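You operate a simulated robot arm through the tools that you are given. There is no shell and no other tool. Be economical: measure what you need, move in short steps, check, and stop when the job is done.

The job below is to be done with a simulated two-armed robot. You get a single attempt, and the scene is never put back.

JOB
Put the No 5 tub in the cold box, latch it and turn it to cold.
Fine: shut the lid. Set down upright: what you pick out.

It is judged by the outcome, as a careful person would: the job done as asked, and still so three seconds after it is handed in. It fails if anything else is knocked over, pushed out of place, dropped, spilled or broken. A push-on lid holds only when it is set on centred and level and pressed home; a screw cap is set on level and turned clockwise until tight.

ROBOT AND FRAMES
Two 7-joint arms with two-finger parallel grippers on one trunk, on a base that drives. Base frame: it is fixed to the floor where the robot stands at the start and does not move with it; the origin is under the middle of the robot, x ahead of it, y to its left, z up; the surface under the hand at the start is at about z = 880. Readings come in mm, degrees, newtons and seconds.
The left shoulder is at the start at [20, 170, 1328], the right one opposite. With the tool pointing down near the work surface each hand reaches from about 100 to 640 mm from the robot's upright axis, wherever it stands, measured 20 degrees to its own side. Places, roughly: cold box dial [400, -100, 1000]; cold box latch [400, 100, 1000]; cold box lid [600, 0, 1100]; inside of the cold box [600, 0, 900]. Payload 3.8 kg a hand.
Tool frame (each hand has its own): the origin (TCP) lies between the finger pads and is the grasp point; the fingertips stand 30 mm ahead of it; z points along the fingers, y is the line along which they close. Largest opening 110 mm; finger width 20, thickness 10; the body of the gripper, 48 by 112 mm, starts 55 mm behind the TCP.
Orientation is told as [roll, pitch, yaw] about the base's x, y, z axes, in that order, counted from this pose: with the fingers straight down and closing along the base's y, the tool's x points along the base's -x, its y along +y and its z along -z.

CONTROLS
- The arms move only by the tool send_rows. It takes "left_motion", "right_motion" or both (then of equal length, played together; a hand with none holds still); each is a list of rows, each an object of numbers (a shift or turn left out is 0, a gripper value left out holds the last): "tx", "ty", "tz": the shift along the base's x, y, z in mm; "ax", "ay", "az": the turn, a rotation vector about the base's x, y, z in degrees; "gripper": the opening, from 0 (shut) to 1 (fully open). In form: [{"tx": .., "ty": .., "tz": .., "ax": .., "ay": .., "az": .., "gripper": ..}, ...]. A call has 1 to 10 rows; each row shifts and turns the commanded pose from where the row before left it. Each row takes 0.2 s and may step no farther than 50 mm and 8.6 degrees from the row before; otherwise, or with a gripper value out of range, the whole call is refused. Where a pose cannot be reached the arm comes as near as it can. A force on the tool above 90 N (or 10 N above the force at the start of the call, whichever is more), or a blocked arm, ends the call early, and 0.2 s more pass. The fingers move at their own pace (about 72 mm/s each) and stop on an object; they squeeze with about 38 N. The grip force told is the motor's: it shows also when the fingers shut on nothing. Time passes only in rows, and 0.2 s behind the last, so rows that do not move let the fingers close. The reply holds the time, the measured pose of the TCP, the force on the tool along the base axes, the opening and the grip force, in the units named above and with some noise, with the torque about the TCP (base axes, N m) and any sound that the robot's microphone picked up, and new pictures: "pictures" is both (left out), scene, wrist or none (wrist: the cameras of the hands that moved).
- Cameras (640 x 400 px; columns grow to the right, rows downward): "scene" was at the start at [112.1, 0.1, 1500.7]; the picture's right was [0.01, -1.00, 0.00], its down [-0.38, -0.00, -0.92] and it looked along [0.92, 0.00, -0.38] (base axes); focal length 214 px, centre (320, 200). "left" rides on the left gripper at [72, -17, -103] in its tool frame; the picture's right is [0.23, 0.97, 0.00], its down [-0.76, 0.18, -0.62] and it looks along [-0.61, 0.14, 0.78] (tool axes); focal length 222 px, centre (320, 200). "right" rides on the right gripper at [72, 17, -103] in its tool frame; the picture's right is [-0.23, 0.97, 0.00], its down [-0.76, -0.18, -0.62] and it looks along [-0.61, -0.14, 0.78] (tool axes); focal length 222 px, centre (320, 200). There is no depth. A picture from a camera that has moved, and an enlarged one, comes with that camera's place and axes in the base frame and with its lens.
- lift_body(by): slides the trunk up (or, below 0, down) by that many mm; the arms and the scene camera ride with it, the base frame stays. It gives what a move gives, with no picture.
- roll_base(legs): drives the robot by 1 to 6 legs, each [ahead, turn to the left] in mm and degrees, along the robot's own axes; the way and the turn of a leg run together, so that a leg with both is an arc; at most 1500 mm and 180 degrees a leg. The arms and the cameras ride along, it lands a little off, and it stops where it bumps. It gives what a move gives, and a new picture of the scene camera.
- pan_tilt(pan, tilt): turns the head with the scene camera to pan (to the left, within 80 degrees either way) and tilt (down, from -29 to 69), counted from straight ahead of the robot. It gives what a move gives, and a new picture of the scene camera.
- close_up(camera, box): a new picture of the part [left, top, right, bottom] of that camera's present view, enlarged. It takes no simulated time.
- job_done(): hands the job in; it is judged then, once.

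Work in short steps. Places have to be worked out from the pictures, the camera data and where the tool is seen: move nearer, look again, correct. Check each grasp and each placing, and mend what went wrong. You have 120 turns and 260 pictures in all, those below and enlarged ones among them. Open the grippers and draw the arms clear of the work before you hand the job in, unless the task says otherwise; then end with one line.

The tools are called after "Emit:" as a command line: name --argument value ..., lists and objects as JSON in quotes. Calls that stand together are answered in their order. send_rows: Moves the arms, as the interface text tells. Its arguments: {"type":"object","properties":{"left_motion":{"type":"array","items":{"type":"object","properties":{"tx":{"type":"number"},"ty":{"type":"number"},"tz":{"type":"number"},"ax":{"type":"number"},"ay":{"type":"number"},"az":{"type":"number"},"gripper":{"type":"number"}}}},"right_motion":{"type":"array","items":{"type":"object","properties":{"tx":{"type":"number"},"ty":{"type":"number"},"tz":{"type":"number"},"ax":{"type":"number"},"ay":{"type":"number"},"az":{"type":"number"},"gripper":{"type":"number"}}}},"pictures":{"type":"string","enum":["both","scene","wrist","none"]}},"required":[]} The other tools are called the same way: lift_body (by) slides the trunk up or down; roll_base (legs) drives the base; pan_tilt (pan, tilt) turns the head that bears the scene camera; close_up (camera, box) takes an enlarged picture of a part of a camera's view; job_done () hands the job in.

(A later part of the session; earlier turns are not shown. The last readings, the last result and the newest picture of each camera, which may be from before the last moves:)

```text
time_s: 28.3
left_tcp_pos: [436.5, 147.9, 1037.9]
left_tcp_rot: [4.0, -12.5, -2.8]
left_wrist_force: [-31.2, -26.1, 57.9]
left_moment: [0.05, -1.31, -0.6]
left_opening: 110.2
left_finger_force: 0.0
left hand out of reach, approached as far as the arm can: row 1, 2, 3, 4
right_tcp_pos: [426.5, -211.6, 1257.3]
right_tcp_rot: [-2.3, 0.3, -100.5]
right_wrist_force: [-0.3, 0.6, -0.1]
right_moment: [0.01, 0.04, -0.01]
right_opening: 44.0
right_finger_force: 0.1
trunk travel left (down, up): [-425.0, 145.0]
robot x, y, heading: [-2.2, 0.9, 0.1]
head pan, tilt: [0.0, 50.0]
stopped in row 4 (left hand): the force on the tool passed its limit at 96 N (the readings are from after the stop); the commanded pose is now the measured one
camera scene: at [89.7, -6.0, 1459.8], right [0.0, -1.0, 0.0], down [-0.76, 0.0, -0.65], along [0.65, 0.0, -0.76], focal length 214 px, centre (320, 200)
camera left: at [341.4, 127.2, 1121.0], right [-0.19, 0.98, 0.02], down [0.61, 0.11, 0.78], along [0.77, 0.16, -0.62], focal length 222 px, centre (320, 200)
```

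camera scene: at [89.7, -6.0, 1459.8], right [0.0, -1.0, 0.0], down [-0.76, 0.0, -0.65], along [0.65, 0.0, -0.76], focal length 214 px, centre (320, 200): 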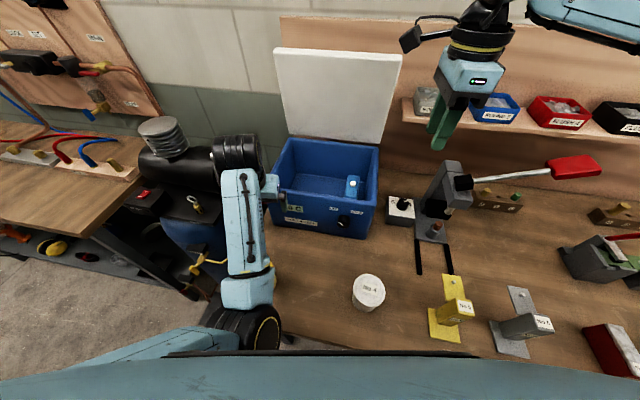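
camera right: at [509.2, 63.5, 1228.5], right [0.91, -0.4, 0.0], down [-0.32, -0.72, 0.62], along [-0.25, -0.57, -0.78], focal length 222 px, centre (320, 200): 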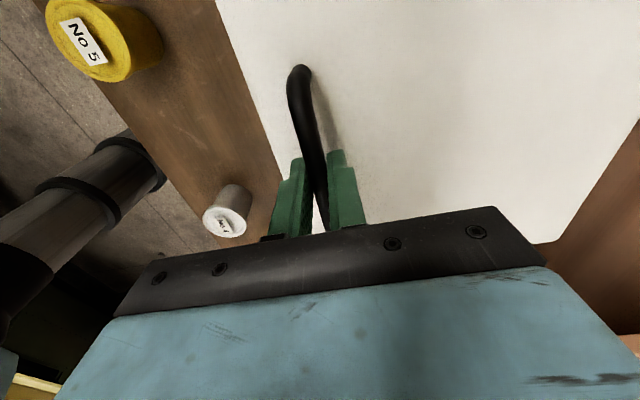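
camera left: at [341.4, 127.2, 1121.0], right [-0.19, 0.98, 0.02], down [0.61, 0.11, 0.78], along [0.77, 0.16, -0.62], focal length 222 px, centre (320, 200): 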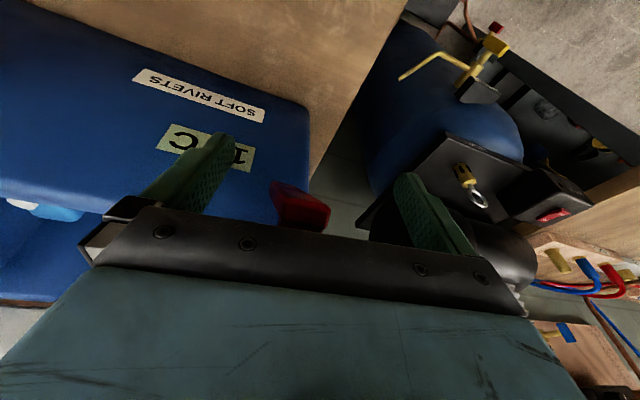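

Rising isn't reachable in this arm posture and it pushes forward. I back straight off toward myself, pitching the hand forward again.

Emit:
send_rows --left_motion '[{"tx": -15}, {"tx": -20, "ay": -5}, {"tx": -20, "ay": -8}]' --pictures "both"

```text
time_s: 29.1
left_tcp_pos: [385.4, 156.0, 1031.3]
left_tcp_rot: [4.8, -24.9, -2.5]
left_wrist_force: [0.6, -0.2, -0.5]
left_moment: [0.01, -0.01, -0.01]
left_opening: 109.7
left_finger_force: 0.0
right_tcp_pos: [433.2, -206.6, 1256.2]
right_tcp_rot: [-2.5, 0.0, -100.5]
right_wrist_force: [0.1, 0.7, 0.2]
right_moment: [-0.01, 0.0, 0.0]
right_opening: 44.0
right_finger_force: 0.0
trunk travel left (down, up): [-425.0, 145.0]
robot x, y, heading: [-0.3, -2.8, 0.2]
head pan, tilt: [0.0, 50.0]
camera scene: at [95.5, -1.2, 1459.0], right [0.0, -1.0, 0.0], down [-0.77, 0.0, -0.64], along [0.64, 0.0, -0.77], focal length 214 px, centre (320, 200)
camera left: at [275.8, 134.5, 1091.8], right [-0.2, 0.98, -0.02], down [0.43, 0.1, 0.9], along [0.88, 0.17, -0.44], focal length 222 px, centre (320, 200)
```

scene: 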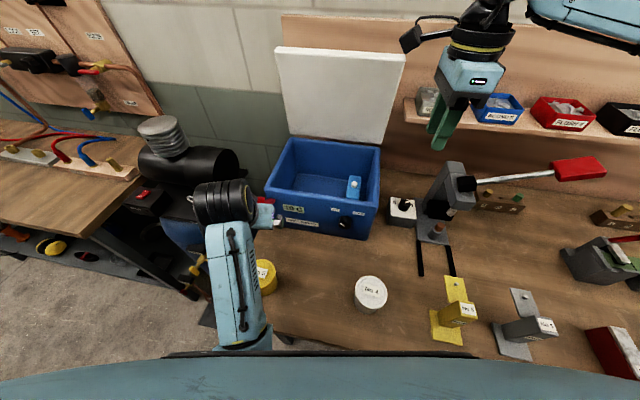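
left: 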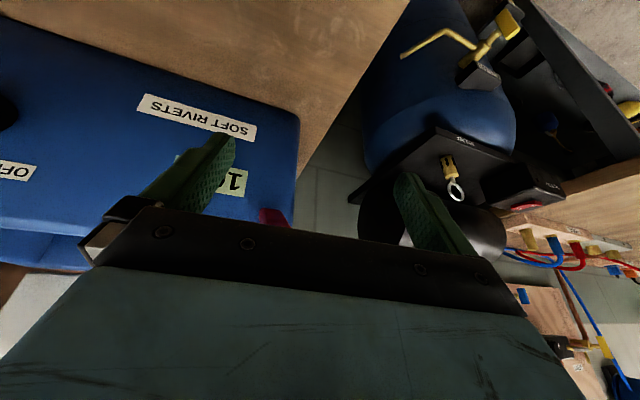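

Free again, forces zero, the box and tubs look unmoved. I retreat up and back in steps.

Emit:
send_rows --left_motion '[{"tx": -20, "tz": 10}, {"tx": -20, "tz": 25}, {"tx": -15, "tz": 35}, {"tx": -10, "tz": 40}]' --pictures "scene"

```text
time_s: 30.1
left_tcp_pos: [330.4, 159.1, 1080.2]
left_tcp_rot: [6.3, -26.0, -2.8]
left_wrist_force: [0.7, 0.3, 0.0]
left_moment: [-0.03, 0.03, -0.04]
left_opening: 110.0
left_finger_force: 0.1
left hand out of reach, approached as far as the arm can: row 3, 4
right_tcp_pos: [432.8, -206.6, 1257.2]
right_tcp_rot: [-2.5, 0.0, -100.5]
right_wrist_force: [0.7, 0.4, -0.4]
right_moment: [0.03, 0.04, 0.02]
right_opening: 44.2
right_finger_force: 0.0
trunk travel left (down, up): [-425.0, 145.0]
robot x, y, heading: [1.8, 1.0, 0.1]
head pan, tilt: [0.0, 50.0]
camera scene: at [95.9, -0.7, 1459.2], right [0.0, -1.0, 0.0], down [-0.77, 0.0, -0.64], along [0.64, 0.0, -0.77], focal length 214 px, centre (320, 200)
```

scene: 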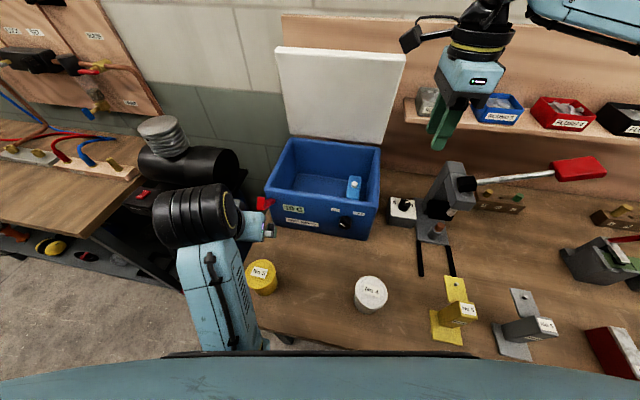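

The elbow got tucked in a different posture. I try levelling the hand back to pitch 0 here, well above the tub.

Emit:
send_rows --left_motion '[{"ay": 8, "ax": -1.5}, {"ay": 8, "ax": -1.5}, {"ay": 8, "ax": -1.5, "az": 2}]' --pictures "wrist"

```text
time_s: 30.9
left_tcp_pos: [326.5, 153.2, 942.1]
left_tcp_rot: [0.8, 0.1, 0.8]
left_wrist_force: [0.5, -0.4, -0.4]
left_moment: [-0.01, 0.05, 0.02]
left_opening: 110.1
left_finger_force: 0.0
left hand out of reach, approached as far as the arm can: row 1, 2, 3
right_tcp_pos: [434.6, -206.7, 1257.5]
right_tcp_rot: [-2.5, -0.1, -100.4]
right_wrist_force: [-0.7, 0.1, -0.4]
right_moment: [-0.02, 0.02, 0.02]
right_opening: 43.9
right_finger_force: 0.1
trunk travel left (down, up): [-425.0, 145.0]
robot x, y, heading: [3.1, -0.0, -0.3]
head pan, tilt: [0.0, 50.0]
camera left: at [254.7, 132.7, 1044.4], right [-0.24, 0.97, 0.01], down [0.76, 0.18, 0.62], along [0.6, 0.16, -0.78], focal length 222 px, centre (320, 200)
```

left: 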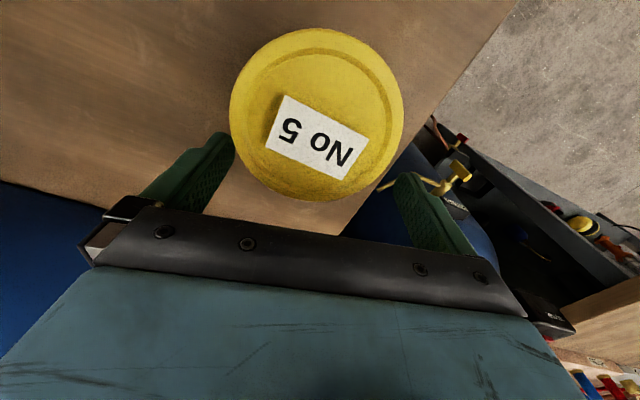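

The hand dropped to z=942 just ahead of the tub (tub centre ≈(290,142)), touching nothing. I raise it straight up and outward to see whether the elbow will swing back out.

Emit:
send_rows --left_motion '[{"tz": 30}, {"tz": 30}, {"tz": 30, "ty": 25}, {"tz": 30, "ty": 30}, {"tz": 30, "ty": 30}]' --pictures "scene"

```text
time_s: 32.1
left_tcp_pos: [338.9, 229.1, 947.9]
left_tcp_rot: [-0.5, -0.5, 1.0]
left_wrist_force: [0.7, 0.6, -0.4]
left_moment: [-0.01, -0.04, -0.01]
left_opening: 110.0
left_finger_force: 0.1
left hand out of reach, approached as far as the arm can: row 1, 2, 3, 4, 5
right_tcp_pos: [432.0, -206.0, 1256.8]
right_tcp_rot: [-2.5, 0.0, -100.4]
right_wrist_force: [-0.6, -0.1, 0.6]
right_moment: [0.03, -0.02, -0.02]
right_opening: 44.1
right_finger_force: 0.0
trunk travel left (down, up): [-425.0, 145.0]
robot x, y, heading: [-1.6, -2.9, -0.0]
head pan, tilt: [0.0, 50.0]
camera scene: at [96.0, -0.4, 1459.2], right [0.0, -1.0, 0.0], down [-0.77, 0.0, -0.64], along [0.64, 0.0, -0.77], focal length 214 px, centre (320, 200)
```

scene: 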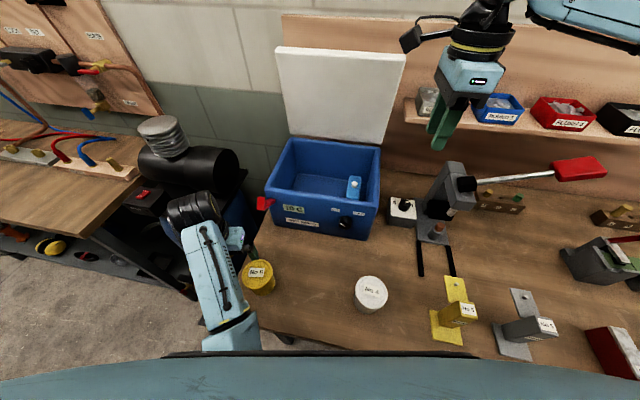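

Still limited to z≈948 in this posture. I pitch the hand forward and raise it high, to try to bring the elbow around away from the bench.

Emit:
send_rows --left_motion '[{"ay": -8, "tz": 15, "ty": 5}, {"ay": -8, "tz": 20, "ty": 5}, {"ay": -8, "tz": 25, "ty": 5}, {"ay": -8, "tz": 30, "ty": 5}, {"ay": -8, "tz": 35, "ty": 5}, {"ay": -8, "tz": 40}, {"ay": -8, "tz": 40}, {"ay": -8, "tz": 40}, {"ay": -8, "tz": 45}, {"ay": -8, "tz": 45}]' --pictures "scene"

```text
time_s: 34.3
left_tcp_pos: [446.6, 262.5, 1231.5]
left_tcp_rot: [-6.8, -80.6, 6.0]
left_wrist_force: [0.0, -0.2, -0.9]
left_moment: [0.04, -0.02, 0.03]
left_opening: 109.9
left_finger_force: 0.0
left hand out of reach, approached as far as the arm can: row 5, 6, 7, 8, 9, 10
right_tcp_pos: [432.4, -206.0, 1258.0]
right_tcp_rot: [-2.4, 0.0, -100.5]
right_wrist_force: [0.3, -0.3, 0.2]
right_moment: [0.01, 0.01, 0.01]
right_opening: 44.0
right_finger_force: 0.0
trunk travel left (down, up): [-425.0, 145.0]
robot x, y, heading: [0.3, 5.3, -0.1]
head pan, tilt: [0.0, 50.0]
camera scene: at [96.2, -0.6, 1459.2], right [0.0, -1.0, 0.0], down [-0.77, 0.0, -0.64], along [0.64, 0.0, -0.77], focal length 214 px, centre (320, 200)
```

scene: 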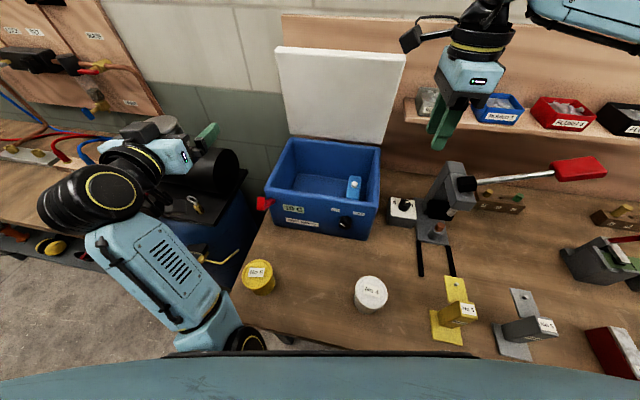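

The elbow is now inboard, so I'll use the left arm only for forward pushing (latch) and carry the tub with the right arm. First a close look at the inside of the box and the tub.

Emit:
close_up --camera "scene" --box '[250, 120, 400, 250]'

Emit:
close_up --camera "scene" --box '[220, 240, 300, 310]'

```text
3.08 times, centred on (325, 185) of scene
camera zoom: at [96.2, -0.6, 1459.2], right [0.0, -1.0, 0.0], down [-0.77, 0.0, -0.64], along [0.64, 0.0, -0.77], focal length 660 px, centre (305, 246)
```

zoom: 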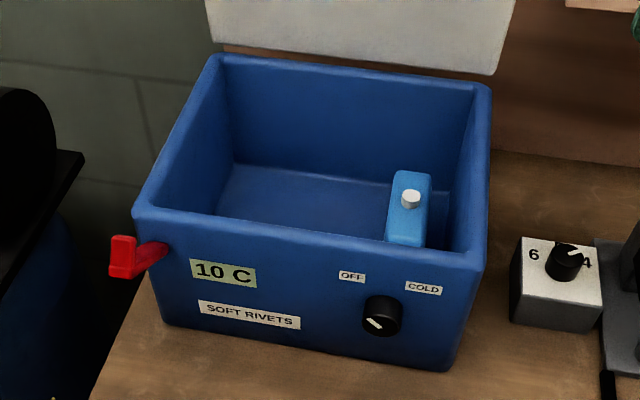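

```text
5.71 times, centred on (260, 275) of scene
camera zoom: at [96.2, -0.6, 1459.2], right [0.0, -1.0, 0.0], down [-0.77, 0.0, -0.64], along [0.64, 0.0, -0.77], focal length 1226 px, centre (663, -229)
```

zoom: 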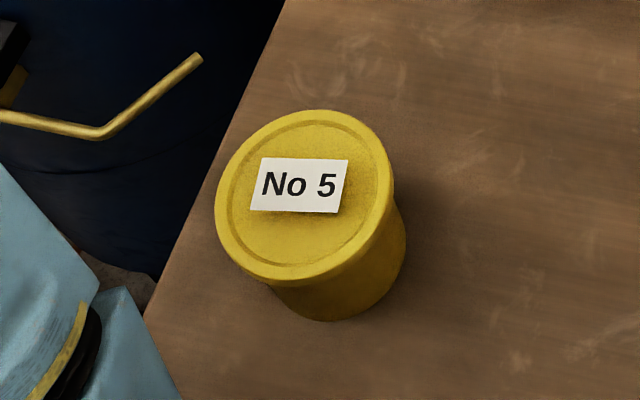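

The box holds only an ice pack on its right side, leaving free room at the left, around (557,34). To make room for the right arm at the tub, I swing the left arm out to the left.

Emit:
send_rows --left_motion '[{"ty": 25, "tz": 10, "az": 6}, {"ty": 25, "tz": 10, "az": 6}, {"ty": 25, "tx": -10, "tz": 10, "az": 6}, {"ty": 25, "tx": -10, "tz": 10, "az": 6}, {"ty": 25, "tx": -15, "tz": 10, "az": 6}, {"ty": 25, "tx": -15, "az": 6}, {"ty": 25, "tx": -20, "az": 6}, {"ty": 25, "tx": -20, "az": 6}]' --right_motion '[{"az": 8.4, "tx": -15, "ty": 20}, {"az": 8.4, "tx": -15, "ty": 20}, {"az": 8.4, "tx": -15, "ty": 20}, {"az": 8.4, "tx": -15, "ty": 20}, {"az": 8.4, "tx": -15, "ty": 20}, {"az": 8.4, "tx": -15, "ty": 20}, {"az": 8.4, "tx": -10, "ty": 20}, {"az": 8.4, "tx": -10, "ty": 20}]' --pictures "scene"

```text
time_s: 36.1
left_tcp_pos: [377.8, 469.3, 1282.6]
left_tcp_rot: [-6.3, -80.4, 53.8]
left_wrist_force: [0.3, -0.2, -0.7]
left_moment: [0.0, 0.0, 0.0]
left_opening: 109.9
left_finger_force: 0.0
left hand out of reach, approached as far as the arm can: row 3, 5, 6, 7
right_tcp_pos: [322.5, -44.6, 1257.7]
right_tcp_rot: [-2.5, -0.1, -33.1]
right_wrist_force: [-0.4, -0.4, 0.5]
right_moment: [0.03, 0.01, -0.04]
right_opening: 43.7
right_finger_force: 0.0
trunk travel left (down, up): [-425.0, 145.0]
robot x, y, heading: [-1.8, -0.3, 0.0]
head pan, tilt: [0.0, 50.0]
camera scene: at [96.0, -0.3, 1459.2], right [0.0, -1.0, 0.0], down [-0.77, 0.0, -0.64], along [0.64, 0.0, -0.77], focal length 214 px, centre (320, 200)
```

scene: 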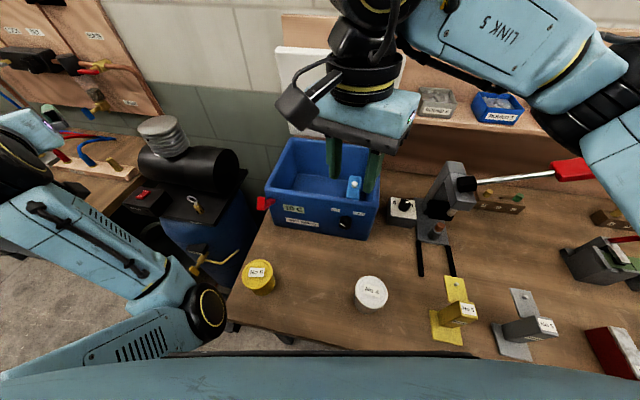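

Left arm is clear. The tub is at about (294,154); I bring the right hand over it, opened, at z≈1080.

Emit:
send_rows --right_motion '[{"tx": -4, "ty": 33, "tz": -10, "az": 5.5, "gripper": 1}, {"tx": -5, "ty": 33, "tz": -20, "az": 5.5}, {"tx": -5, "ty": 33, "tz": -25, "az": 5.5}, {"tx": -5, "ty": 33, "tz": -30, "az": 5.5}, {"tx": -5, "ty": 33, "tz": -35, "az": 5.5}, {"tx": -4, "ty": 33, "tz": -40, "az": 5.5, "ax": 2.4}]' --pictures "both"

```text
refused: row 6 steps farther than a row can; nothing moved
```

Emit:
send_rows --right_motion '[{"tx": -4, "ty": 33, "tz": -10, "az": 5.5, "gripper": 1}, {"tx": -5, "ty": 33, "tz": -20, "az": 5.5}, {"tx": -5, "ty": 33, "tz": -25, "az": 5.5}, {"tx": -5, "ty": 33, "tz": -30, "az": 5.5}, {"tx": -5, "ty": 33, "tz": -35, "az": 5.5}, {"tx": -4, "ty": 33, "tz": -30, "az": 5.5, "ax": 2.4}]' --pictures "both"

```text
time_s: 37.5
left_tcp_pos: [377.1, 470.0, 1282.2]
left_tcp_rot: [-6.6, -80.4, 54.0]
left_wrist_force: [-0.3, -0.2, -0.4]
left_moment: [0.01, -0.02, -0.05]
left_opening: 109.8
left_finger_force: 0.0
right_tcp_pos: [293.8, 155.5, 1105.7]
right_tcp_rot: [-0.2, 0.1, -0.3]
right_wrist_force: [0.2, -0.7, 0.1]
right_moment: [-0.03, 0.0, 0.0]
right_opening: 110.1
right_finger_force: 0.1
trunk travel left (down, up): [-425.0, 145.0]
robot x, y, heading: [3.0, 0.4, -0.1]
head pan, tilt: [0.0, 50.0]
camera scene: at [95.8, 0.1, 1459.3], right [0.0, -1.0, 0.0], down [-0.77, 0.0, -0.64], along [0.64, 0.0, -0.77], focal length 214 px, centre (320, 200)
camera right: at [221.3, 172.6, 1210.6], right [0.23, 0.97, 0.0], down [0.76, -0.18, 0.62], along [0.61, -0.14, -0.78], focal length 222 px, centre (320, 200)
```

scene: 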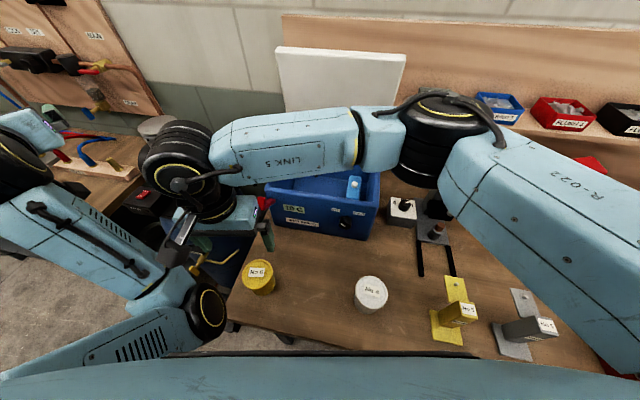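
right: 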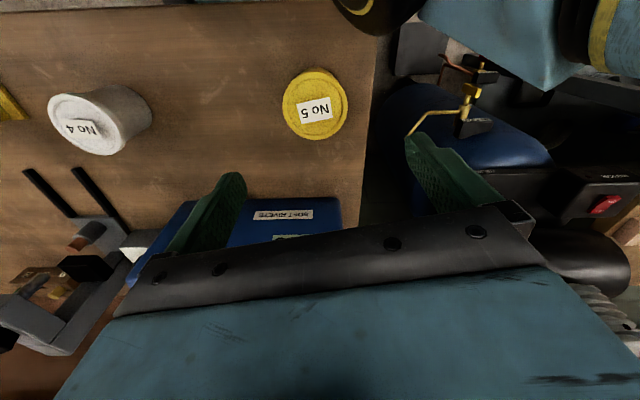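

The tub is at (295,151) between the fingers. The left elbow sits near (200,215,1000), close to where the right hand's camera would descend, so I move the left arm further out first.

Emit:
send_rows --left_motion '[{"ty": 25, "tx": -10, "tz": 20}, {"ty": 25, "tx": -10, "tz": 20}, {"ty": 25, "tx": -10, "tz": 20}, {"ty": 25, "tx": -10, "tz": 20}, {"ty": 25, "tx": -10, "tz": 20}]' --pictures "scene"

```text
time_s: 38.7
left_tcp_pos: [328.4, 593.1, 1381.1]
left_tcp_rot: [-6.7, -80.4, 53.8]
left_wrist_force: [-0.1, 1.0, 0.6]
left_moment: [0.05, -0.03, 0.01]
left_opening: 109.5
left_finger_force: 0.1
right_tcp_pos: [292.7, 154.3, 1106.9]
right_tcp_rot: [-0.1, 0.1, -0.4]
right_wrist_force: [0.0, -0.1, 0.4]
right_moment: [-0.02, -0.01, -0.04]
right_opening: 109.9
right_finger_force: 0.2
trunk travel left (down, up): [-425.0, 145.0]
robot x, y, heading: [-1.5, 0.4, 0.1]
head pan, tilt: [0.0, 50.0]
camera scene: at [95.7, 0.0, 1459.3], right [0.0, -1.0, 0.0], down [-0.77, 0.0, -0.64], along [0.64, 0.0, -0.77], focal length 214 px, centre (320, 200)
```

scene: 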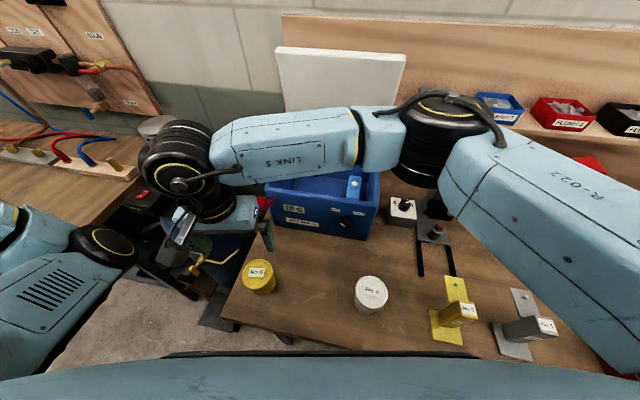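

The left arm is well clear now. I lower the right hand over the tub in steps.

Emit:
send_rows --right_motion '[{"tz": -35, "tx": 1, "ty": -2}, {"tz": -35, "tx": 1, "ty": -1}, {"tz": -35}, {"tz": -30}]' --pictures "both"

```text
time_s: 39.7
left_tcp_pos: [328.2, 592.9, 1381.0]
left_tcp_rot: [-6.6, -80.4, 53.7]
left_wrist_force: [0.0, 0.4, -1.6]
left_moment: [0.03, -0.02, 0.02]
left_opening: 109.9
left_finger_force: 0.1
right_tcp_pos: [297.5, 151.8, 971.8]
right_tcp_rot: [-0.1, 0.1, -0.3]
right_wrist_force: [-0.1, 0.8, -0.1]
right_moment: [0.01, -0.02, 0.0]
right_opening: 110.0
right_finger_force: 0.2
trunk travel left (down, up): [-425.0, 145.0]
robot x, y, heading: [-2.9, -0.8, 0.2]
head pan, tilt: [0.0, 50.0]
camera scene: at [96.0, -0.5, 1459.3], right [0.0, -1.0, 0.0], down [-0.77, 0.0, -0.64], along [0.64, 0.0, -0.77], focal length 214 px, centre (320, 200)
camera right: at [225.7, 167.8, 1075.9], right [0.23, 0.97, 0.0], down [0.76, -0.18, 0.62], along [0.6, -0.15, -0.78], focal length 222 px, centre (320, 200)
```

scene: 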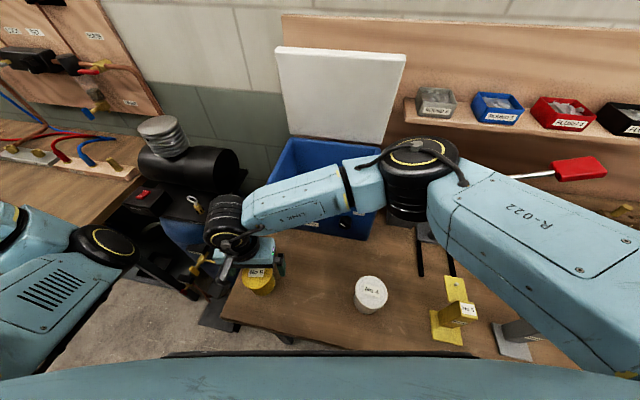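
right: 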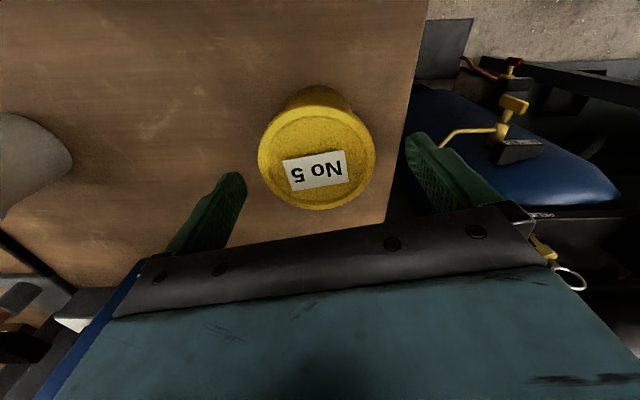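

Tub centred under the hand at about (297,148). Descend to TCP z≈918 and close.

Emit:
send_rows --right_motion '[{"tz": -28, "ty": -3}, {"tz": -25}, {"gripper": 0}, {}, {}]' --pictures "both"

```text
time_s: 40.9
left_tcp_pos: [329.2, 593.5, 1380.6]
left_tcp_rot: [-6.6, -80.6, 53.8]
left_wrist_force: [-0.6, -0.6, -0.1]
left_moment: [0.03, -0.02, -0.02]
left_opening: 110.1
left_finger_force: 0.1
right_tcp_pos: [298.5, 144.6, 917.4]
right_tcp_rot: [-0.1, 0.1, -0.3]
right_wrist_force: [0.2, 0.4, 0.5]
right_moment: [-0.03, 0.02, 0.02]
right_opening: 73.4
right_finger_force: 37.8
trunk travel left (down, up): [-425.0, 145.0]
robot x, y, heading: [0.2, -1.6, -0.1]
head pan, tilt: [0.0, 50.0]
camera scene: at [96.0, -0.6, 1459.2], right [0.0, -1.0, 0.0], down [-0.77, 0.0, -0.64], along [0.64, 0.0, -0.77], focal length 214 px, centre (320, 200)
camera right: at [226.5, 162.4, 1022.3], right [0.23, 0.97, 0.0], down [0.76, -0.18, 0.62], along [0.6, -0.15, -0.78], focal length 222 px, centre (320, 200)
```

scene: 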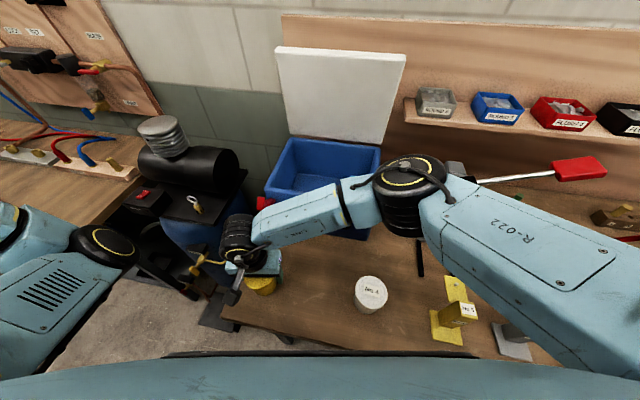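
right: 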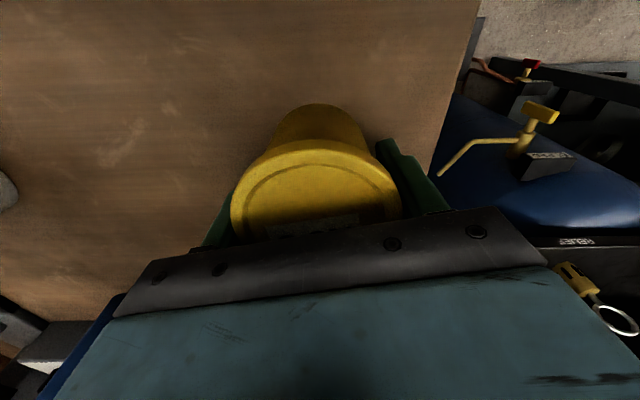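

Gripped, 73 mm wide. I lift 30 mm and check that the whole tub comes along.

Emit:
send_rows --right_motion '[{"tz": 10}, {"tz": 20}, {"tz": 30}]' --pictures "both"

```text
time_s: 41.7
left_tcp_pos: [329.2, 592.7, 1381.1]
left_tcp_rot: [-6.7, -80.5, 53.8]
left_wrist_force: [-0.7, 0.1, 0.6]
left_moment: [-0.01, -0.01, -0.03]
left_opening: 110.1
left_finger_force: 0.2
right_tcp_pos: [294.9, 145.4, 978.6]
right_tcp_rot: [-0.1, 0.2, -0.4]
right_wrist_force: [-0.6, 0.3, -1.7]
right_moment: [0.02, -0.01, 0.01]
right_opening: 73.7
right_finger_force: 38.6
trunk travel left (down, up): [-425.0, 145.0]
robot x, y, heading: [2.8, -0.3, -0.0]
head pan, tilt: [0.0, 50.0]
camera scene: at [95.9, -0.6, 1459.3], right [0.0, -1.0, 0.0], down [-0.77, 0.0, -0.64], along [0.64, 0.0, -0.77], focal length 214 px, centre (320, 200)
camera right: at [224.4, 163.6, 1083.4], right [0.23, 0.97, 0.0], down [0.76, -0.18, 0.62], along [0.6, -0.15, -0.78], focal length 222 px, centre (320, 200)
```

scene: 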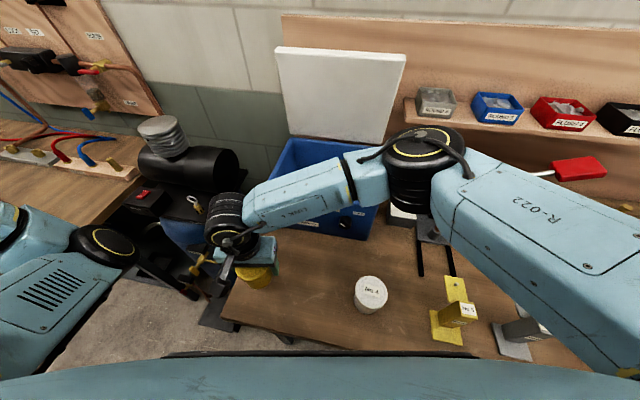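
right: 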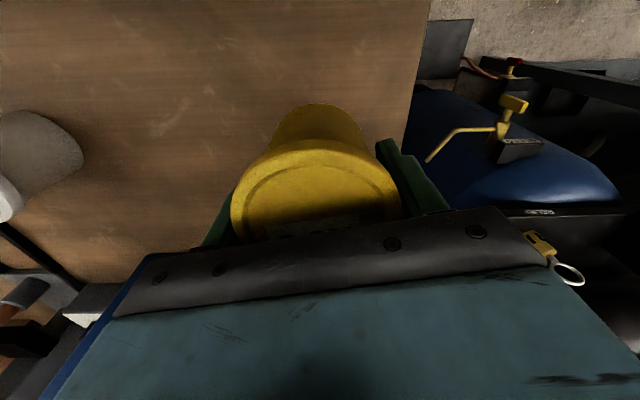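

The tub lifts whole. I raise it to TCP z≈1180.

Emit:
send_rows --right_motion '[{"tz": 40}, {"tz": 40}, {"tz": 40}, {"tz": 40}, {"tz": 40}]' --pictures "none"

Emit:
send_rows --right_motion '[{"tx": 30, "ty": -20, "az": -1.5}, {"tx": 35, "ty": -20, "az": -1.5}, {"tx": 35, "ty": -18, "az": -1.5}, {"tx": 35, "ty": -16, "az": -1.5}, {"tx": 35, "ty": -14, "az": -1.5}, {"tx": 35, "ty": -12, "az": -1.5}, {"tx": 35, "ty": -10, "az": -1.5}, {"tx": 20}]' --pictures "both"

```text
time_s: 42.9
left_tcp_pos: [328.6, 593.2, 1381.1]
left_tcp_rot: [-6.7, -80.4, 53.8]
left_wrist_force: [0.2, 0.3, -0.7]
left_moment: [-0.03, 0.0, 0.01]
left_opening: 109.9
left_finger_force: 0.0
right_tcp_pos: [296.6, 147.8, 1180.3]
right_tcp_rot: [0.0, 0.2, -0.3]
right_wrist_force: [-0.5, -0.2, -2.1]
right_moment: [0.01, 0.01, 0.05]
right_opening: 73.4
right_finger_force: 37.5
trunk travel left (down, up): [-425.0, 145.0]
robot x, y, heading: [2.3, -2.1, -0.1]
head pan, tilt: [0.0, 50.0]
```

```text
time_s: 44.7
left_tcp_pos: [328.4, 593.4, 1381.6]
left_tcp_rot: [-6.7, -80.4, 53.9]
left_wrist_force: [-0.7, 0.4, 0.2]
left_moment: [-0.02, 0.01, -0.04]
left_opening: 110.2
left_finger_force: 0.1
right_tcp_pos: [556.7, 37.7, 1178.8]
right_tcp_rot: [-0.1, 0.1, -10.6]
right_wrist_force: [0.2, -0.7, -2.4]
right_moment: [-0.01, -0.01, -0.01]
right_opening: 73.5
right_finger_force: 38.5
trunk travel left (down, up): [-425.0, 145.0]
robot x, y, heading: [2.3, -0.8, -0.0]
head pan, tilt: [0.0, 50.0]
camera scene: at [96.1, 0.1, 1459.2], right [0.0, -1.0, 0.0], down [-0.77, 0.0, -0.64], along [0.64, 0.0, -0.77], focal length 214 px, centre (320, 200)
camera right: at [490.1, 68.3, 1282.1], right [0.4, 0.91, 0.0], down [0.72, -0.31, 0.62], along [0.57, -0.25, -0.78], focal length 222 px, centre (320, 200)
```

scene: 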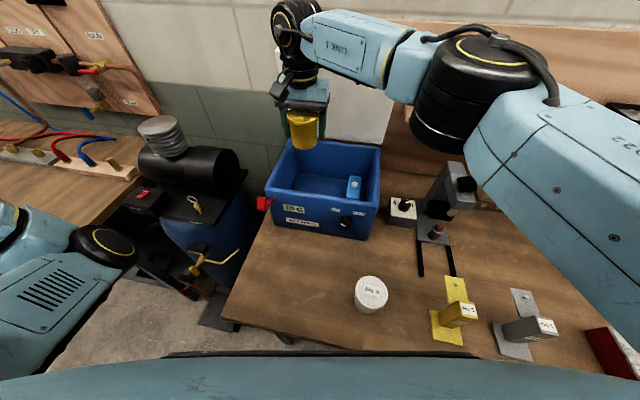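
right: 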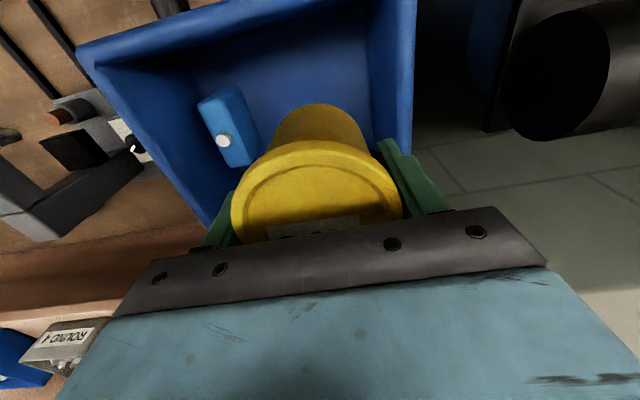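

Over the box. To leave finger room from the left inner wall (at roughly y≈92) and the ice pack, I shift to (553,10) and lower to TCP z≈1010.

Emit:
send_rows --right_motion '[{"tx": -4, "ty": -28}, {"tz": -35}, {"tz": -35}, {"tz": -35}, {"tz": -35}, {"tz": -28}]' --pictures "both"

```text
time_s: 46.1
left_tcp_pos: [328.4, 592.9, 1379.9]
left_tcp_rot: [-6.6, -80.4, 53.7]
left_wrist_force: [0.6, -0.5, -0.3]
left_moment: [-0.02, 0.0, 0.0]
left_opening: 110.3
left_finger_force: 0.1
right_tcp_pos: [552.0, 8.3, 1008.9]
right_tcp_rot: [-0.1, 0.1, -10.6]
right_wrist_force: [-0.4, 0.4, -1.6]
right_moment: [0.04, -0.04, 0.03]
right_opening: 73.9
right_finger_force: 37.6
trunk travel left (down, up): [-425.0, 145.0]
robot x, y, heading: [1.3, -0.5, 0.3]
head pan, tilt: [0.0, 50.0]
camera scene: at [96.3, -0.4, 1459.2], right [0.0, -1.0, 0.0], down [-0.77, 0.0, -0.64], along [0.64, 0.0, -0.77], focal length 214 px, centre (320, 200)
camera right: at [484.8, 39.8, 1113.4], right [0.4, 0.91, 0.0], down [0.72, -0.32, 0.62], along [0.57, -0.25, -0.78], focal length 222 px, centre (320, 200)
```

scene: 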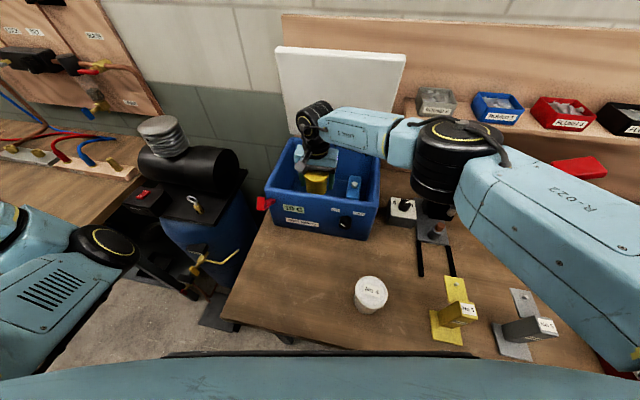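
right: 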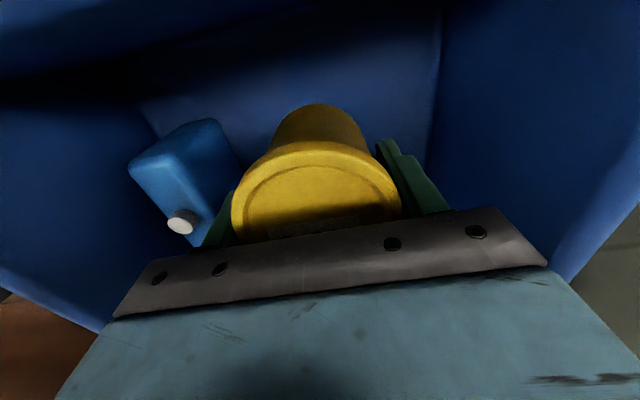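

Triangulating puts the ice-pack cap at (551,-106,990), well clear. I shift 12 mm toward the back for camera clearance and descend slowly to feel the floor.

Emit:
send_rows --right_motion '[{"tx": 12, "ty": -2}, {"tz": -12}, {"tz": -12}, {"tz": -8}, {"tz": -6}]' --pictures "scene"

```text
time_s: 47.3
left_tcp_pos: [328.4, 593.7, 1380.0]
left_tcp_rot: [-6.6, -80.4, 53.8]
left_wrist_force: [-0.4, -0.4, 0.5]
left_moment: [0.0, 0.0, 0.01]
left_opening: 109.8
left_finger_force: 0.1
right_tcp_pos: [564.5, 4.1, 971.7]
right_tcp_rot: [-0.2, 0.1, -10.7]
right_wrist_force: [-0.4, 0.2, -1.5]
right_moment: [0.02, -0.03, 0.02]
right_opening: 73.6
right_finger_force: 37.8
trunk travel left (down, up): [-425.0, 145.0]
robot x, y, heading: [1.1, -0.7, 0.1]
head pan, tilt: [0.0, 50.0]
camera scene: at [96.1, -0.5, 1459.2], right [0.0, -1.0, 0.0], down [-0.77, 0.0, -0.64], along [0.64, 0.0, -0.77], focal length 214 px, centre (320, 200)
```

scene: 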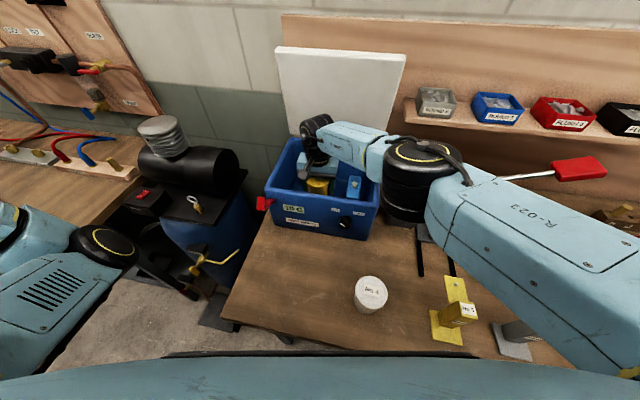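

No contact yet; continuing in small steps.

Emit:
send_rows --right_motion '[{"tz": -6}, {"tz": -6}, {"tz": -6}]' --pictures "wrist"

```text
time_s: 48.1
left_tcp_pos: [328.4, 592.1, 1380.5]
left_tcp_rot: [-6.5, -80.5, 53.7]
left_wrist_force: [0.6, 0.6, -0.4]
left_moment: [-0.01, 0.02, 0.0]
left_opening: 110.0
left_finger_force: 0.1
right_tcp_pos: [564.0, 4.7, 960.4]
right_tcp_rot: [-0.1, 0.2, -10.9]
right_wrist_force: [0.0, -0.6, -3.3]
right_moment: [0.02, 0.0, -0.01]
right_opening: 73.6
right_finger_force: 38.2
right hand out of reach, approached as far as the arm can: row 3
trunk travel left (down, up): [-425.0, 145.0]
robot x, y, heading: [0.1, 0.9, 0.0]
head pan, tilt: [0.0, 50.0]
camera right: at [496.9, 34.9, 1064.5], right [0.41, 0.91, 0.0], down [0.72, -0.32, 0.62], along [0.57, -0.25, -0.78], focal length 222 px, centre (320, 200)
```

right: 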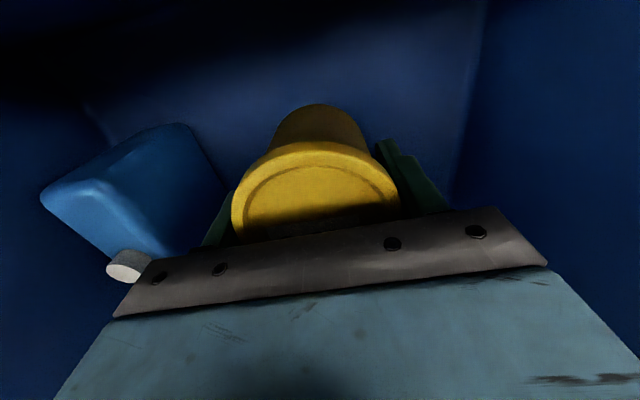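

The arm is at its reach limit at z≈960; I lower the trunk a little instead.

Emit:
lift_body --by -12

```text
time_s: 48.7
left_tcp_pos: [327.8, 592.4, 1369.2]
left_tcp_rot: [-6.6, -80.5, 53.8]
left_wrist_force: [-0.2, -0.6, 0.8]
left_moment: [0.0, -0.01, 0.0]
left_opening: 110.2
left_finger_force: 0.1
right_tcp_pos: [564.6, 4.8, 948.3]
right_tcp_rot: [-0.1, 0.1, -10.7]
right_wrist_force: [-0.3, 0.2, -2.8]
right_moment: [-0.03, -0.01, 0.0]
right_opening: 73.8
right_finger_force: 37.8
trunk travel left (down, up): [-413.0, 157.0]
robot x, y, heading: [-0.5, 2.9, -0.4]
head pan, tilt: [0.0, 50.0]
```

Emit:
lift_body --by -8

```text
time_s: 49.2
left_tcp_pos: [328.6, 593.0, 1361.5]
left_tcp_rot: [-6.5, -80.5, 53.8]
left_wrist_force: [0.1, -0.3, -0.1]
left_moment: [0.01, 0.01, 0.01]
left_opening: 110.2
left_finger_force: 0.2
right_tcp_pos: [562.9, 4.2, 941.0]
right_tcp_rot: [0.0, 0.1, -10.8]
right_wrist_force: [-0.7, -0.1, -1.9]
right_moment: [0.0, -0.03, -0.02]
right_opening: 73.6
right_finger_force: 37.5
trunk travel left (down, up): [-405.0, 165.0]
robot x, y, heading: [-0.5, -0.9, -0.1]
head pan, tilt: [0.0, 50.0]
```

Emit:
lift_body --by -8

```text
time_s: 49.8
left_tcp_pos: [326.8, 592.5, 1354.7]
left_tcp_rot: [-7.0, -80.4, 54.2]
left_wrist_force: [-0.5, 0.7, 0.1]
left_moment: [0.02, -0.03, 0.0]
left_opening: 110.2
left_finger_force: 0.2
right_tcp_pos: [564.2, 5.4, 938.6]
right_tcp_rot: [0.1, -0.1, -10.9]
right_wrist_force: [10.4, -1.8, 46.8]
right_moment: [0.91, 5.46, -0.47]
right_opening: 73.5
right_finger_force: 37.7
trunk travel left (down, up): [-397.0, 173.0]
robot x, y, heading: [3.9, -2.5, 0.2]
head pan, tilt: [0.0, 50.0]
```

The contact moment shows the hand's camera housing pressing the front rim, not the tub. I raise the trunk back and shift 30 mm toward the back of the box.

Emit:
lift_body --by 20

Emit:
send_rows --right_motion '[{"tx": 15, "ty": -3}, {"tx": 15, "ty": -3}]' --pictures "both"

```text
time_s: 50.5
left_tcp_pos: [329.3, 592.0, 1373.1]
left_tcp_rot: [-6.5, -80.4, 53.7]
left_wrist_force: [-0.5, -0.4, 0.4]
left_moment: [0.01, 0.0, 0.0]
left_opening: 110.0
left_finger_force: 0.0
right_tcp_pos: [563.8, 4.5, 951.6]
right_tcp_rot: [-0.2, 0.3, -10.6]
right_wrist_force: [0.1, -0.5, -2.5]
right_moment: [0.08, 0.02, 0.01]
right_opening: 73.5
right_finger_force: 38.8
trunk travel left (down, up): [-417.0, 153.0]
robot x, y, heading: [-2.7, -0.6, -0.1]
head pan, tilt: [0.0, 50.0]
```

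```text
time_s: 51.1
left_tcp_pos: [328.3, 592.2, 1373.6]
left_tcp_rot: [-6.7, -80.4, 53.8]
left_wrist_force: [-0.4, -0.2, 0.4]
left_moment: [0.04, 0.01, -0.01]
left_opening: 109.9
left_finger_force: 0.0
right_tcp_pos: [565.6, 1.7, 955.4]
right_tcp_rot: [-0.1, 0.2, -10.7]
right_wrist_force: [-0.4, 0.2, -2.5]
right_moment: [0.0, 0.01, 0.0]
right_opening: 73.6
right_finger_force: 38.3
right hand out of reach, approached as far as the arm can: row 1, 2
trunk travel left (down, up): [-417.0, 153.0]
robot x, y, heading: [-3.7, -0.1, 0.1]
head pan, tilt: [0.0, 50.0]
camera scene: at [96.2, -0.6, 1451.2], right [0.0, -1.0, 0.0], down [-0.77, 0.0, -0.64], along [0.64, 0.0, -0.77], focal length 214 px, centre (320, 200)
camera right: at [498.4, 31.7, 1058.3], right [0.41, 0.91, 0.0], down [0.72, -0.32, 0.62], along [0.57, -0.25, -0.78], focal length 222 px, centre (320, 200)
```

scene: 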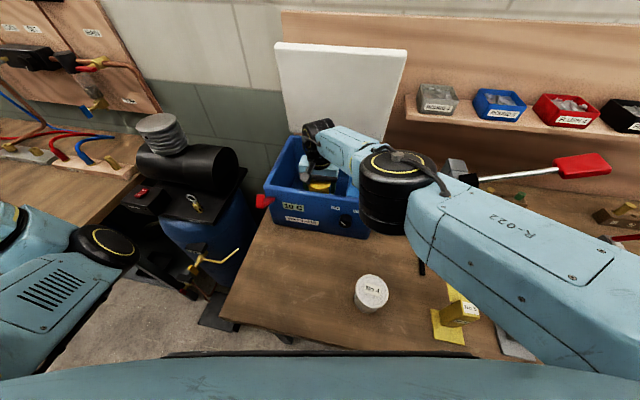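
right: 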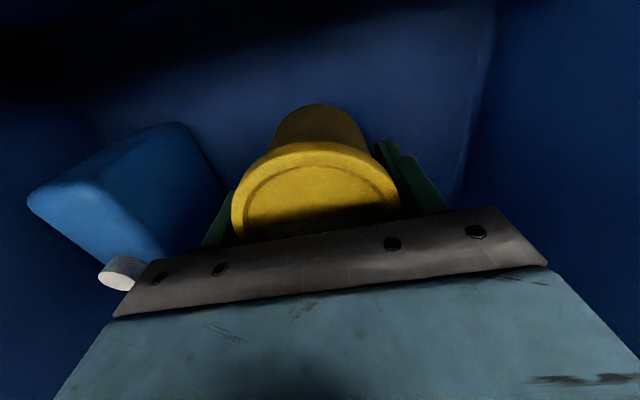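

The arm cannot go further from here, so I raise the tub back out, then drive the base 40 mm ahead and come down again with more reach.

Emit:
send_rows --right_motion '[{"tz": 30}, {"tz": 40}, {"tz": 40}, {"tz": 40}, {"tz": 40}]' --pictures "none"

Emit:
roll_base --legs '[[40, 0]]'

```text
time_s: 52.3
left_tcp_pos: [328.6, 592.2, 1372.1]
left_tcp_rot: [-6.7, -80.6, 53.9]
left_wrist_force: [-0.4, -0.9, 0.5]
left_moment: [0.01, 0.01, 0.0]
left_opening: 110.2
left_finger_force: 0.0
right_tcp_pos: [583.1, 18.8, 1130.4]
right_tcp_rot: [-0.2, 0.1, -10.8]
right_wrist_force: [-0.2, -0.1, -2.0]
right_moment: [0.0, 0.01, 0.0]
right_opening: 73.6
right_finger_force: 38.6
right hand out of reach, approached as far as the arm can: row 1, 2, 3, 4
trunk travel left (down, up): [-417.0, 153.0]
robot x, y, heading: [0.5, -0.1, 0.0]
head pan, tilt: [0.0, 50.0]
```

```text
time_s: 53.2
left_tcp_pos: [367.8, 593.3, 1372.7]
left_tcp_rot: [-6.3, -80.3, 53.6]
left_wrist_force: [0.6, 0.3, -0.3]
left_moment: [0.01, -0.04, 0.06]
left_opening: 110.0
left_finger_force: 0.1
right_tcp_pos: [624.1, 19.0, 1129.5]
right_tcp_rot: [-0.1, 0.4, -10.7]
right_wrist_force: [-0.1, 0.6, -2.1]
right_moment: [-0.03, 0.01, -0.02]
right_opening: 73.6
right_finger_force: 37.9
trunk travel left (down, up): [-417.0, 153.0]
robot x, y, heading: [39.7, 0.8, -0.2]
head pan, tilt: [0.0, 50.0]
camera scene: at [136.9, -0.5, 1451.1], right [0.0, -1.0, 0.0], down [-0.77, 0.0, -0.64], along [0.64, 0.0, -0.77], focal length 214 px, centre (320, 200)
```

scene: 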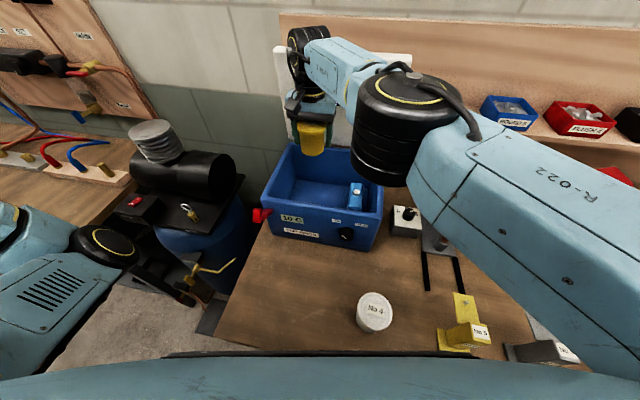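

Now I move to (584,3) over the box and descend, with reach to spare.

Emit:
send_rows --right_motion '[{"tx": -20, "ty": -8}, {"tx": -20, "ty": -8}, {"tz": -40}, {"tz": -40}, {"tz": -35}, {"tz": -35}, {"tz": -20}, {"tz": -14}]' --pictures "both"

```text
time_s: 55.0
left_tcp_pos: [368.4, 592.7, 1373.1]
left_tcp_rot: [-6.5, -80.4, 53.7]
left_wrist_force: [0.9, 0.0, 0.3]
left_moment: [-0.03, 0.02, -0.01]
left_opening: 109.6
left_finger_force: 0.1
right_tcp_pos: [602.1, 13.2, 961.1]
right_tcp_rot: [-0.2, 0.2, -10.7]
right_wrist_force: [0.8, 0.4, -3.0]
right_moment: [0.02, -0.02, 0.02]
right_opening: 73.5
right_finger_force: 38.2
right hand out of reach, approached as far as the arm can: row 1, 2, 4, 5, 6, 7, 8
trunk travel left (down, up): [-417.0, 153.0]
robot x, y, heading: [38.7, 1.4, 0.0]
head pan, tilt: [0.0, 50.0]
camera scene: at [135.7, -0.8, 1451.2], right [0.0, -1.0, 0.0], down [-0.77, 0.0, -0.64], along [0.64, 0.0, -0.77], focal length 214 px, centre (320, 200)
camera right: at [535.3, 43.5, 1066.1], right [0.4, 0.91, 0.0], down [0.72, -0.32, 0.62], along [0.57, -0.25, -0.78], focal length 222 px, centre (320, 200)
```

scene: 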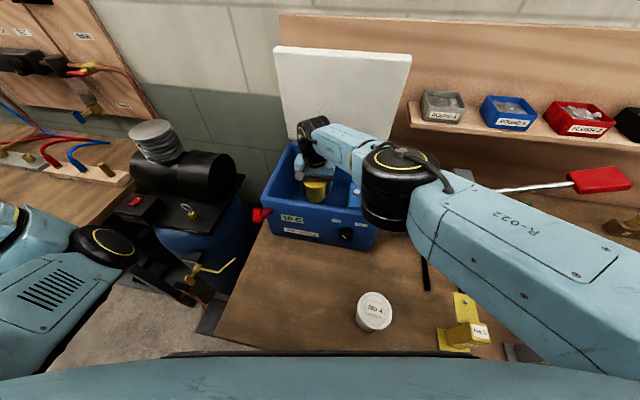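
right: 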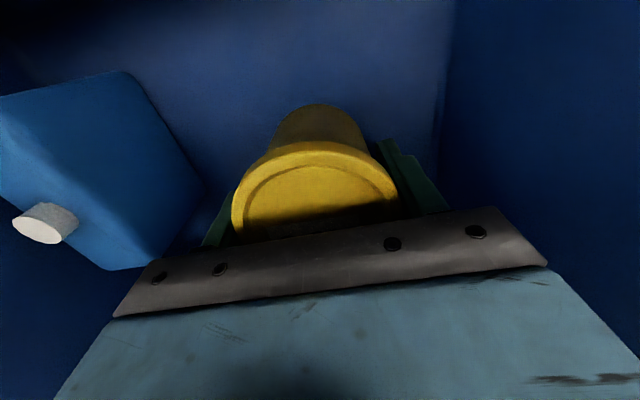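

Position inside is fine, (602,13). I lower with the trunk again.

Emit:
lift_body --by -20

Emit:
lift_body --by -8

```text
time_s: 55.6
left_tcp_pos: [366.9, 591.7, 1353.4]
left_tcp_rot: [-6.5, -80.5, 53.8]
left_wrist_force: [-0.2, -0.1, -0.4]
left_moment: [0.02, -0.02, -0.01]
left_opening: 109.8
left_finger_force: 0.1
right_tcp_pos: [602.1, 13.9, 942.1]
right_tcp_rot: [-0.1, 0.2, -10.7]
right_wrist_force: [-0.5, -0.3, -2.3]
right_moment: [-0.02, -0.03, 0.04]
right_opening: 73.4
right_finger_force: 37.7
trunk travel left (down, up): [-397.0, 173.0]
robot x, y, heading: [39.2, -0.4, -0.1]
head pan, tilt: [0.0, 50.0]
```

```text
time_s: 56.2
left_tcp_pos: [365.8, 593.1, 1345.5]
left_tcp_rot: [-7.0, -80.5, 54.3]
left_wrist_force: [0.3, 0.2, 0.9]
left_moment: [-0.01, 0.01, -0.02]
left_opening: 110.1
left_finger_force: 0.0
right_tcp_pos: [602.6, 14.1, 938.6]
right_tcp_rot: [0.0, -0.1, -10.8]
right_wrist_force: [2.0, -0.7, 26.8]
right_moment: [-0.18, 0.76, 0.03]
right_opening: 73.2
right_finger_force: 38.1
trunk travel left (down, up): [-389.0, 181.0]
robot x, y, heading: [39.6, -0.8, 0.1]
head pan, tilt: [0.0, 50.0]
```

Contact under the tub (27 N, small moment): it stands on the floor at z≈902. I open a little and check.

Emit:
send_rows --right_motion '[{"gripper": 0.82}, {}]' --pictures "wrist"

```text
time_s: 56.8
left_tcp_pos: [367.6, 592.0, 1345.1]
left_tcp_rot: [-6.6, -80.5, 53.7]
left_wrist_force: [0.2, 0.2, -0.2]
left_moment: [-0.01, 0.01, -0.01]
left_opening: 109.7
left_finger_force: 0.0
right_tcp_pos: [601.2, 12.5, 933.5]
right_tcp_rot: [-0.2, 0.3, -10.7]
right_wrist_force: [-0.6, 0.2, -0.6]
right_moment: [-0.04, 0.02, 0.01]
right_opening: 90.1
right_finger_force: 0.1
trunk travel left (down, up): [-389.0, 181.0]
robot x, y, heading: [37.9, -1.0, -0.1]
head pan, tilt: [0.0, 50.0]
camera right: at [535.3, 43.5, 1038.1], right [0.4, 0.91, 0.0], down [0.72, -0.32, 0.62], along [0.57, -0.25, -0.78], focal length 222 px, centre (320, 200)
```

right: 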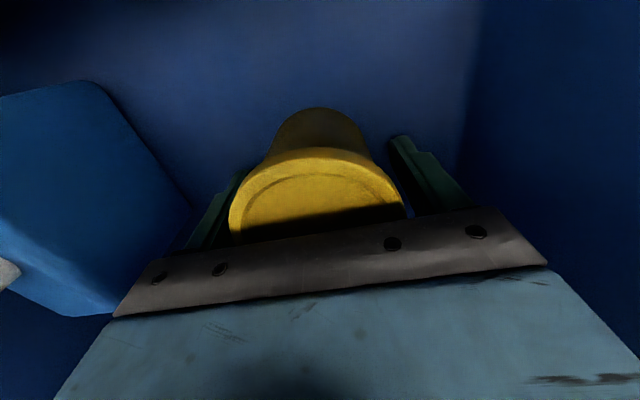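

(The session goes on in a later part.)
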